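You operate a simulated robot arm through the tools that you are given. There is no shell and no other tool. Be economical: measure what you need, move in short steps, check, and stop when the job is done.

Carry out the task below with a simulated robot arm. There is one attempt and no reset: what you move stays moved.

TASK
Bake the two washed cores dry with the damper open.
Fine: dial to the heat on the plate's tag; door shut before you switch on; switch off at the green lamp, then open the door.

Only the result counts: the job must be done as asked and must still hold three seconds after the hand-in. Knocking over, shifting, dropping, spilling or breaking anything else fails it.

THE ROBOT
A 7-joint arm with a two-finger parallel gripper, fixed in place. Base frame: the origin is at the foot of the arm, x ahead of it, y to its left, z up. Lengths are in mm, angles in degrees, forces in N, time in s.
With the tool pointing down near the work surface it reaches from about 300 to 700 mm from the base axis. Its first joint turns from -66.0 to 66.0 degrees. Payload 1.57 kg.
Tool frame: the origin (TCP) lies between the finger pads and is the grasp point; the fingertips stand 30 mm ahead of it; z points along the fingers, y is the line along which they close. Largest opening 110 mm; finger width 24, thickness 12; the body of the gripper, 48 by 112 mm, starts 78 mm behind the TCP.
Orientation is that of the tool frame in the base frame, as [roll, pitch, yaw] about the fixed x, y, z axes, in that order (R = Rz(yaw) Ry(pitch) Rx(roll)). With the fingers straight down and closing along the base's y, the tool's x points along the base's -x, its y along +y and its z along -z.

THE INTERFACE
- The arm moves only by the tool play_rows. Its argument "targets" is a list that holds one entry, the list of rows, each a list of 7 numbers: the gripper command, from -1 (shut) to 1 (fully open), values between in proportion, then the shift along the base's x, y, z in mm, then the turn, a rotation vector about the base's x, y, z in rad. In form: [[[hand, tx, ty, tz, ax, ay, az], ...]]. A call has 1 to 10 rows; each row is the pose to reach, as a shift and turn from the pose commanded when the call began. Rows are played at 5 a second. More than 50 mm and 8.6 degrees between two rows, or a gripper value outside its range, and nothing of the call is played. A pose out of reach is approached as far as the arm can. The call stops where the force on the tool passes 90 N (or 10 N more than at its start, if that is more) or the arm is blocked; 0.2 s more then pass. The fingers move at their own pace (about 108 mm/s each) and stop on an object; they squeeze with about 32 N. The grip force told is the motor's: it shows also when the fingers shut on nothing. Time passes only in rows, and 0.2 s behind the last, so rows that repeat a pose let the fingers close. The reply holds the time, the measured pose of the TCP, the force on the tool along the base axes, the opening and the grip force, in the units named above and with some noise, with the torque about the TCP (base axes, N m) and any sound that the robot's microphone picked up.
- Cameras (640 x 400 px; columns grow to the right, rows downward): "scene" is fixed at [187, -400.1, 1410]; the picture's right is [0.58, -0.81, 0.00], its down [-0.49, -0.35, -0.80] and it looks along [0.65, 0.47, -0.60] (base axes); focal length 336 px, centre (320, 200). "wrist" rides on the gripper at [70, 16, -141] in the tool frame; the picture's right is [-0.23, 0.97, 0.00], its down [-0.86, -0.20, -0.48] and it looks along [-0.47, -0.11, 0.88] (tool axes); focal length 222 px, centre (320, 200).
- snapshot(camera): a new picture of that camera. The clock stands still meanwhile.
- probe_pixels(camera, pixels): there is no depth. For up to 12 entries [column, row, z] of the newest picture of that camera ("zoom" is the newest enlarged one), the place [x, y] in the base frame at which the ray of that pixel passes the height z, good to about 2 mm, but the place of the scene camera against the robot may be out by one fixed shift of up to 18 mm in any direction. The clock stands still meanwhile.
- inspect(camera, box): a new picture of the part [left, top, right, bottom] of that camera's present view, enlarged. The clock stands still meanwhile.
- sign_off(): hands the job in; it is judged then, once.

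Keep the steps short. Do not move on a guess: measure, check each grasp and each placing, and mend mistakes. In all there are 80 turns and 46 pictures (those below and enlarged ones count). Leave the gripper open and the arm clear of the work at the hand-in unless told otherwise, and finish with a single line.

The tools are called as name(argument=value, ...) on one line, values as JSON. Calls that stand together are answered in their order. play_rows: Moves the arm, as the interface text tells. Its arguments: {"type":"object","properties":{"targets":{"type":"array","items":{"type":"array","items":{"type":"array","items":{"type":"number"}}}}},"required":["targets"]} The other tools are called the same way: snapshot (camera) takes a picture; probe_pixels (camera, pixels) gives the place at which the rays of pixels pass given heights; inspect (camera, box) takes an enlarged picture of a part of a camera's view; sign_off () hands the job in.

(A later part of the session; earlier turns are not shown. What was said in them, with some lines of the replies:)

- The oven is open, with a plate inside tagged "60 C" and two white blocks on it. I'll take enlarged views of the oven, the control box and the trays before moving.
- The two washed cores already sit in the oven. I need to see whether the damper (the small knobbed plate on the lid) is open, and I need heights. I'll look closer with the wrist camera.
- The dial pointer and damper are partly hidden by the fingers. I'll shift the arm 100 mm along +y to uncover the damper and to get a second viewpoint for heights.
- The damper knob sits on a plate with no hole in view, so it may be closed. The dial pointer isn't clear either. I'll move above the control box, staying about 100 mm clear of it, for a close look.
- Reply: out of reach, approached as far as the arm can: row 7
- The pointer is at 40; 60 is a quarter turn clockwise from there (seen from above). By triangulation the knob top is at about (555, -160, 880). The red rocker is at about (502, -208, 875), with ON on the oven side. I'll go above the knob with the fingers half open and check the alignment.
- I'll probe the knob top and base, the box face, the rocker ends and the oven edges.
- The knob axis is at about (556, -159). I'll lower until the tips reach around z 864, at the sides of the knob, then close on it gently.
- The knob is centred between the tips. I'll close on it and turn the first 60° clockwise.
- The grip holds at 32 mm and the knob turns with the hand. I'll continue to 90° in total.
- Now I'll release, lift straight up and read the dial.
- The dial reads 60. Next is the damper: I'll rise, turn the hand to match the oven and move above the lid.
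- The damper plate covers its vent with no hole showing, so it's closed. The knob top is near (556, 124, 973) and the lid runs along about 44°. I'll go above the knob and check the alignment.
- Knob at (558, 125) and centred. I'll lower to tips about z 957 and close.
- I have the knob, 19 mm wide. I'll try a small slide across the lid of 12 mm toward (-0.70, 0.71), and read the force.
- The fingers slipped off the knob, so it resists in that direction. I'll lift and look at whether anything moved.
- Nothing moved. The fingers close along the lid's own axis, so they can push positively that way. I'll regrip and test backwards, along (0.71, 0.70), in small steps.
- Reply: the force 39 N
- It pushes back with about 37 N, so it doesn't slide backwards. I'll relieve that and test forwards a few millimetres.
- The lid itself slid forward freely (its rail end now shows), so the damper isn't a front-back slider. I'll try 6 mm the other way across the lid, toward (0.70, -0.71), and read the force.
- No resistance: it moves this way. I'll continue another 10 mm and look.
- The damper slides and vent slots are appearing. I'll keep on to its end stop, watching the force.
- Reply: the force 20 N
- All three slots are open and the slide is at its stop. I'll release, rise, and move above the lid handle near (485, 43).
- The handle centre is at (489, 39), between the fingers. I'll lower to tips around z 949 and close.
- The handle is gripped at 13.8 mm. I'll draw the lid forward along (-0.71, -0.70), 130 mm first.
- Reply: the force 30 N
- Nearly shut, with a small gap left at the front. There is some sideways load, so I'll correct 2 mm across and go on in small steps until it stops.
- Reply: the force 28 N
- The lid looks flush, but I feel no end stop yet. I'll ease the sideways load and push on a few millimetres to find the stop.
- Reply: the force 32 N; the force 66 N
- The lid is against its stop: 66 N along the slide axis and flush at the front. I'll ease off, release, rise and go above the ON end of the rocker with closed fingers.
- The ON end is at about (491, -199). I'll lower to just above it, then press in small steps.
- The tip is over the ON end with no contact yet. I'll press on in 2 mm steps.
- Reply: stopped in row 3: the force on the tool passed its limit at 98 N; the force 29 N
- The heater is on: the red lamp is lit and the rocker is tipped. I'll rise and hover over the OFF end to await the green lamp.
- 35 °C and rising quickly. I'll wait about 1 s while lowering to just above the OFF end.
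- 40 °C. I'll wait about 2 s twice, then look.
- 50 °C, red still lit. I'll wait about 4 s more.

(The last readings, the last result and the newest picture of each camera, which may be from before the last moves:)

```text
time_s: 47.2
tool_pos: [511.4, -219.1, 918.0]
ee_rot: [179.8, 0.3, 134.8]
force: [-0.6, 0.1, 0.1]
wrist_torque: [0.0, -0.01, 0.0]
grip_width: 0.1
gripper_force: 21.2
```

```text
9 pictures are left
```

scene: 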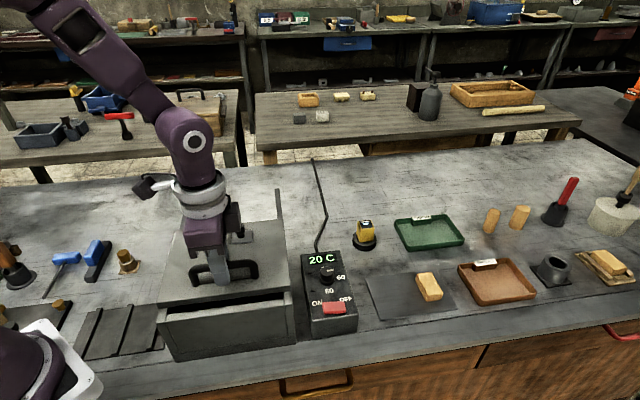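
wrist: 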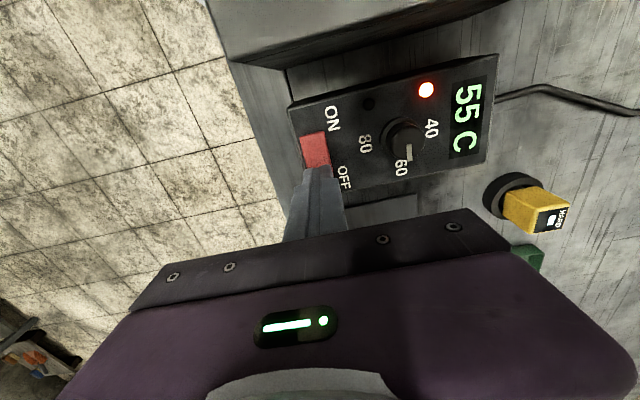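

55 °C. I'll wait about 4.4 s more.

play_rows(targets=[[[-1, 0, 0, 0, 0, 0, 0], [-1, 0, 0, 0, 0, 0, 0], [-1, 0, 0, 0, 0, 0, 0], [-1, 0, 0, 0, 0, 0, 0], [-1, 0, 0, 0, 0, 0, 0], [-1, 0, 0, 0, 0, 0, 0], [-1, 0, 0, 0, 0, 0, 0], [-1, 0, 0, 0, 0, 0, 0], [-1, 0, 0, 0, 0, 0, 0], [-1, 0, 0, 0, 0, 0, 0]]])

play_rows(targets=[[[-1, 0, 0, 0, 0, 0, 0], [-1, 0, 0, 0, 0, 0, 0], [-1, 0, 0, 0, 0, 0, 0], [-1, 0, 0, 0, 0, 0, 0], [-1, 0, 0, 0, 0, 0, 0], [-1, 0, 0, 0, 0, 0, 0], [-1, 0, 0, 0, 0, 0, 0], [-1, 0, 0, 0, 0, 0, 0], [-1, 0, 0, 0, 0, 0, 0], [-1, 0, 0, 0, 0, 0, 0]]])

snapshot(camera="wrist")

```text
time_s: 49.4
tool_pos: [510.7, -218.1, 917.1]
ee_rot: [179.9, 0.3, 134.8]
force: [0.1, 0.1, 0.5]
wrist_torque: [0.01, 0.0, 0.02]
grip_width: 0.0
gripper_force: 21.4
```

```text
time_s: 51.6
tool_pos: [510.4, -217.3, 917.2]
ee_rot: [179.9, 0.1, 134.8]
force: [0.5, -0.3, 0.0]
wrist_torque: [-0.01, 0.01, -0.01]
grip_width: 0.0
gripper_force: 21.1
```

```text
8 pictures are left
```

wrist: 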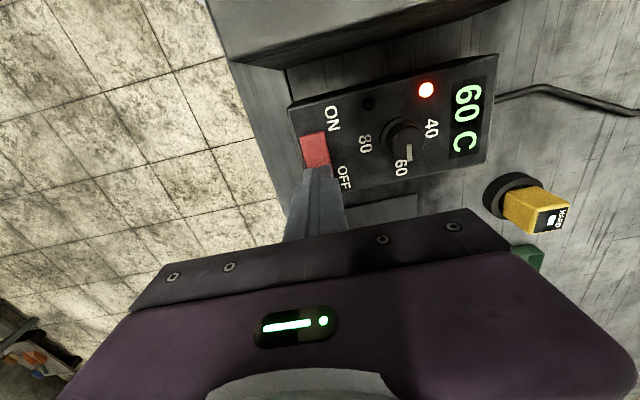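

60 °C, but no green yet. I'll wait about 4 s more.

play_rows(targets=[[[-1, 0, 0, 0, 0, 0, 0], [-1, 0, 0, 0, 0, 0, 0], [-1, 0, 0, 0, 0, 0, 0], [-1, 0, 0, 0, 0, 0, 0], [-1, 0, 0, 0, 0, 0, 0], [-1, 0, 0, 0, 0, 0, 0], [-1, 0, 0, 0, 0, 0, 0], [-1, 0, 0, 0, 0, 0, 0], [-1, 0, 0, 0, 0, 0, 0], [-1, 0, 0, 0, 0, 0, 0]]])

play_rows(targets=[[[-1, 0, 0, 0, 0, 0, 0], [-1, 0, 0, 0, 0, 0, 0], [-1, 0, 0, 0, 0, 0, 0], [-1, 0, 0, 0, 0, 0, 0], [-1, 0, 0, 0, 0, 0, 0], [-1, 0, 0, 0, 0, 0, 0], [-1, 0, 0, 0, 0, 0, 0], [-1, 0, 0, 0, 0, 0, 0], [-1, 0, 0, 0, 0, 0, 0], [-1, 0, 0, 0, 0, 0, 0]]])

snapshot(camera="wrist")

```text
time_s: 53.8
tool_pos: [510.9, -217.1, 917.1]
ee_rot: [179.9, 0.2, 134.8]
force: [0.5, 0.5, -0.6]
wrist_torque: [-0.01, -0.01, 0.0]
grip_width: 0.2
gripper_force: 21.4
```

```text
time_s: 56.0
tool_pos: [510.6, -217.6, 917.7]
ee_rot: [179.9, 0.2, 134.9]
force: [0.2, -0.2, 0.5]
wrist_torque: [0.01, -0.03, 0.02]
grip_width: 0.0
gripper_force: 21.4
```

```text
7 pictures are left
```

wrist: 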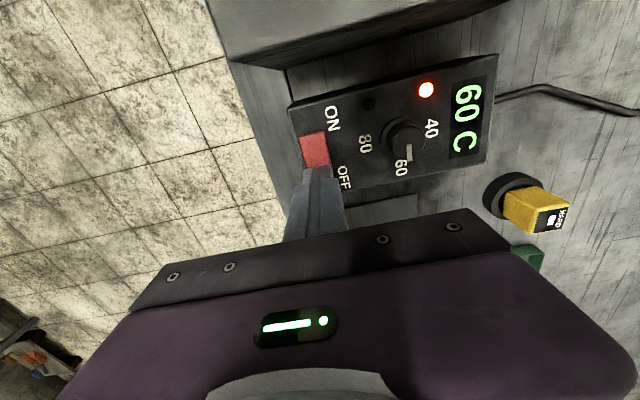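

Still red at 60 °C. I'll wait another 4.4 s.

play_rows(targets=[[[-1, 0, 0, 0, 0, 0, 0], [-1, 0, 0, 0, 0, 0, 0], [-1, 0, 0, 0, 0, 0, 0], [-1, 0, 0, 0, 0, 0, 0], [-1, 0, 0, 0, 0, 0, 0], [-1, 0, 0, 0, 0, 0, 0], [-1, 0, 0, 0, 0, 0, 0], [-1, 0, 0, 0, 0, 0, 0], [-1, 0, 0, 0, 0, 0, 0], [-1, 0, 0, 0, 0, 0, 0]]])

play_rows(targets=[[[-1, 0, 0, 0, 0, 0, 0], [-1, 0, 0, 0, 0, 0, 0], [-1, 0, 0, 0, 0, 0, 0], [-1, 0, 0, 0, 0, 0, 0], [-1, 0, 0, 0, 0, 0, 0], [-1, 0, 0, 0, 0, 0, 0], [-1, 0, 0, 0, 0, 0, 0], [-1, 0, 0, 0, 0, 0, 0], [-1, 0, 0, 0, 0, 0, 0], [-1, 0, 0, 0, 0, 0, 0]]])

snapshot(camera="wrist")

```text
time_s: 58.2
tool_pos: [510.7, -218.0, 915.7]
ee_rot: [179.9, 0.3, 134.8]
force: [0.2, -1.0, 0.6]
wrist_torque: [0.01, -0.01, 0.02]
grip_width: 0.0
gripper_force: 21.6
```

```text
time_s: 60.4
tool_pos: [510.9, -218.6, 916.3]
ee_rot: [-180.0, 0.2, 134.8]
force: [-0.3, 0.1, 0.5]
wrist_torque: [0.01, 0.0, -0.01]
grip_width: 0.0
gripper_force: 21.7
```

```text
6 pictures are left
```

wrist: 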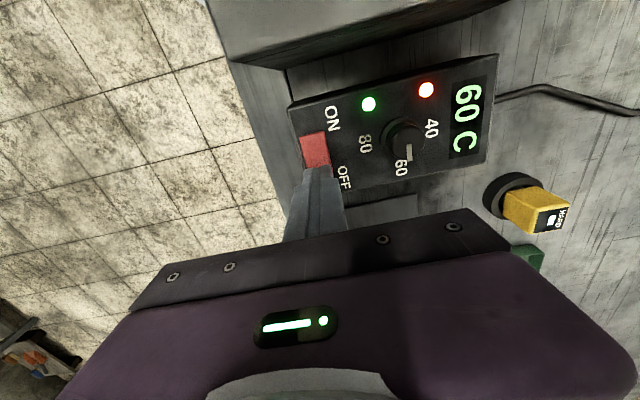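

The green lamp is lit. I'll press the OFF end now, stepping down until it tips.

play_rows(targets=[[[-1, 0, 0, -8, 0, 0, 0], [-1, 0, 0, -12, 0, 0, 0], [-1, 0, 0, -15, 0, 0, 0], [-1, 0, 0, -18, 0, 0, 0], [-1, 0, 0, -19.5, 0, 0, 0], [-1, 0, 0, -19.5, 0, 0, 0]]])

inspect(camera="scene", box=[150, 210, 390, 350])

```text
time_s: 61.8
tool_pos: [511.5, -219.0, 903.6]
ee_rot: [179.8, 0.6, 134.7]
force: [-9.4, 10.4, 84.3]
wrist_torque: [0.96, 0.99, -0.39]
grip_width: 0.0
gripper_force: 21.3
```

```text
2.67 times, centred on (270, 280) of scene
```

zoom: 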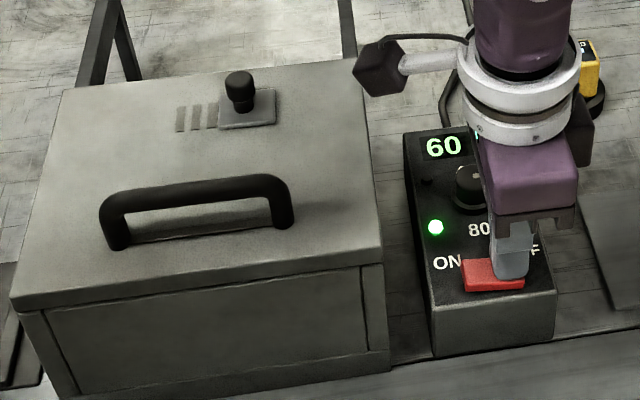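

The red lamp is out, so it's switched off; green is still lit. Next I'll rise and return above the handle at (378, -74), opening the fingers on the way.

play_rows(targets=[[[-1, 0, 0, 45, 0, 0, 0], [-1, 0, 0, 90, 0, 0, 0], [-1, 0, 0, 138, 0, 0, 0], [0.1, -30, 33, 145, 0, 0, 0], [0.1, -63, 68, 145, 0, 0, 0], [0.1, -98, 106, 145, 0, 0, 0], [0.1, -133, 144, 145, 0, 0, 0], [0.1, -133, 144, 145, 0, 0, 0]]])

snapshot(camera="wrist")

```text
refused: row 6 steps farther than a row can; nothing moved
```

```text
4 pictures are left
```

wrist: 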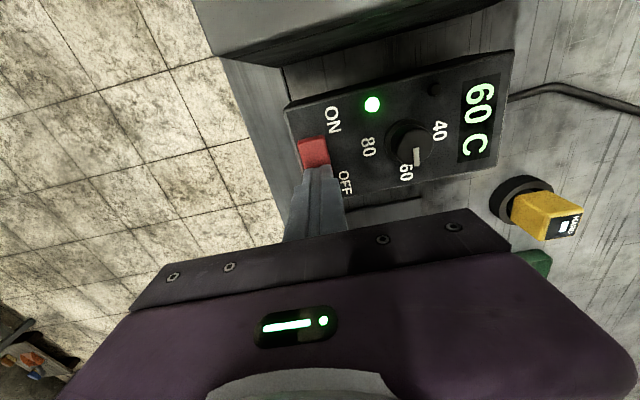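

The call was refused because one step was too long. The picture confirms red is off and green is on. I'll repeat it with shorter steps.

play_rows(targets=[[[-1, 0, 0, 40, 0, 0, 0], [-1, 0, 0, 80, 0, 0, 0], [-1, 0, 0, 120, 0, 0, 0], [0.1, -18, 20, 145, 0, 0, 0], [0.1, -46, 50, 145, 0, 0, 0], [0.1, -75, 82, 145, 0, 0, 0], [0.1, -104, 113, 145, 0, 0, 0], [0.1, -133, 144, 145, 0, 0, 0], [0.1, -133, 144, 145, 0, 0, 0]]])

snapshot(camera="wrist")

```text
time_s: 63.8
tool_pos: [379.2, -73.9, 1042.1]
ee_rot: [179.8, 0.3, 134.7]
force: [0.2, 0.1, 0.2]
wrist_torque: [-0.02, -0.01, 0.02]
grip_width: 60.5
gripper_force: 0.0
```

```text
3 pictures are left
```

wrist: 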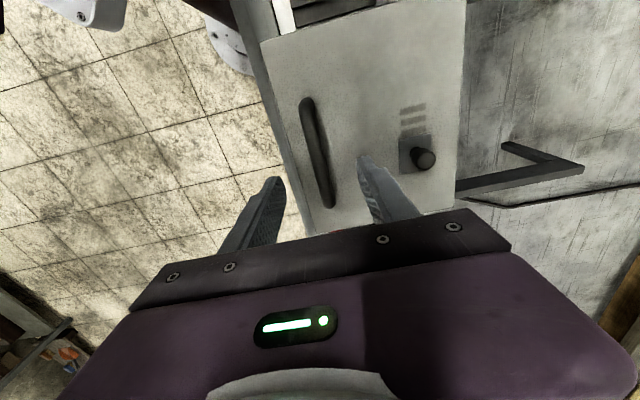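

The handle lies between the fingers as before. I'll lower and grip.

play_rows(targets=[[[0.1, 0, 0, -35, 0, 0, 0], [0.1, 0, 0, -55, 0, 0, 0], [0.1, 0, 0, -62, 0, 0, 0], [0.1, 0, 0, -62, 0, 0, 0], [-1, 0, 0, -62, 0, 0, 0], [-1, 0, 0, -62, 0, 0, 0], [-1, 0, 0, -62, 0, 0, 0]]])

```text
time_s: 65.4
tool_pos: [379.1, -74.4, 980.5]
ee_rot: [179.9, 0.2, 134.8]
force: [1.0, -0.8, -7.7]
wrist_torque: [-0.25, -0.26, 0.32]
grip_width: 14.0
gripper_force: 30.0
```

Gripped at 14 mm. I'll slide the lid back open along (0.70, 0.71).

play_rows(targets=[[[-1, 8, 8.2, 0, 0, 0, 0], [-1, 19, 19.5, 0, 0, 0, 0], [-1, 30, 30.8, 0, 0, 0, 0], [-1, 41, 42, 0, 0, 0, 0], [-1, 52, 53.4, 0, 0, 0, 0], [-1, 63, 64.7, 0, 0, 0, 0], [-1, 74, 76, 0, 0, 0, 0], [-1, 85, 87.3, 0, 0, 0, 0], [-1, 96, 98.6, 0, 0, 0, 0], [-1, 107, 110, 0, 0, 0, 0]]])

play_rows(targets=[[[-1, 3, 3, 0, 0, 0, 0], [-1, 5, 5, 0, 0, 0, 0], [-1, 7, 7, 0, 0, 0, 0], [-1, 7, 7, 0, 0, 0, 0]]])

```text
time_s: 67.6
tool_pos: [486.5, 34.4, 981.7]
ee_rot: [179.9, 0.2, 134.7]
force: [20.0, -21.1, 4.2]
wrist_torque: [-0.11, -0.11, 0.35]
grip_width: 13.6
gripper_force: 30.2
```

```text
time_s: 68.6
tool_pos: [492.2, 42.7, 981.5]
ee_rot: [179.9, 0.2, 134.7]
force: [19.1, -20.0, 10.3]
wrist_torque: [-0.23, -0.16, 0.33]
grip_width: 14.0
gripper_force: 30.2
```

The lid is back essentially at its original open position. I'll ease the sideways load, finish the last millimetres, then release and rise clear.

play_rows(targets=[[[-1, 3, -1.5, 0, 0, 0, 0], [-1, 4, 0, 0, 0, 0, 0], [0.1, 3, -1, 0, 0, 0, 0], [0.1, 3, -1, 0, 0, 0, 0], [0.1, 3, -1, 40, 0, 0, 0], [0.1, 3, -1, 80, 0, 0, 0], [1, 3, -1, 125, 0, 0, 0], [1, 3, -1, 170, 0, 0, 0], [1, 3, -1, 210, 0, 0, 0], [1, 3, -1, 210, 0, 0, 0]]])

snapshot(camera="scene")

snapshot(camera="wrist")

```text
time_s: 70.8
tool_pos: [494.3, 39.9, 1192.1]
ee_rot: [179.9, 0.3, 134.8]
force: [-0.3, -0.2, 0.9]
wrist_torque: [-0.01, 0.04, -0.02]
grip_width: 109.9
gripper_force: 0.1
```

```text
2 pictures are left
```

scene: 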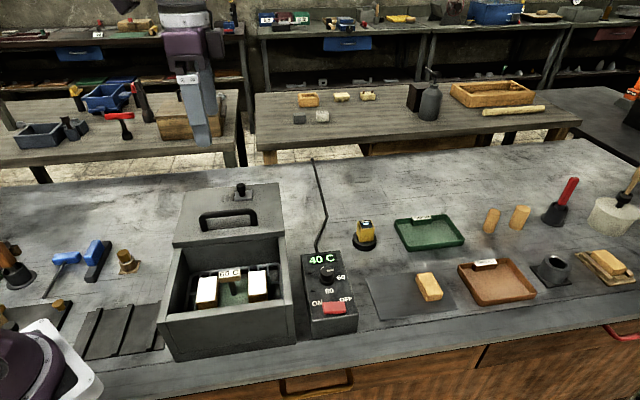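

```text
1 pictures are left
```

wrist: 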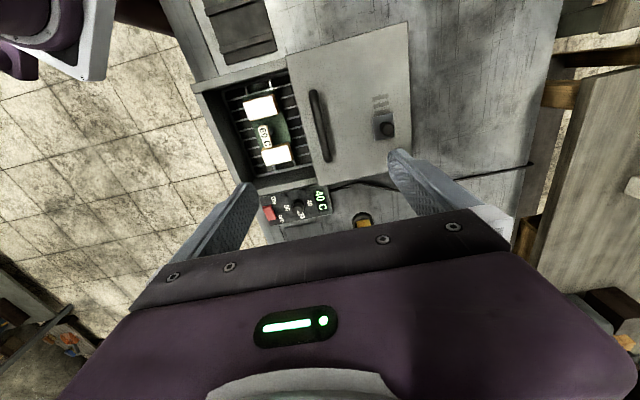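

The door is fully open, both cores are still on the plate, the damper slots are open, the heater is off with its lamps out, and the arm is clear with the gripper open. I'll hand in.

sign_off()

```text
The job is handed in.
```

The two cores were baked at 60 °C until the green lamp, with the damper open and the door shut; the heater is off, the door is open again, and the job is handed in.
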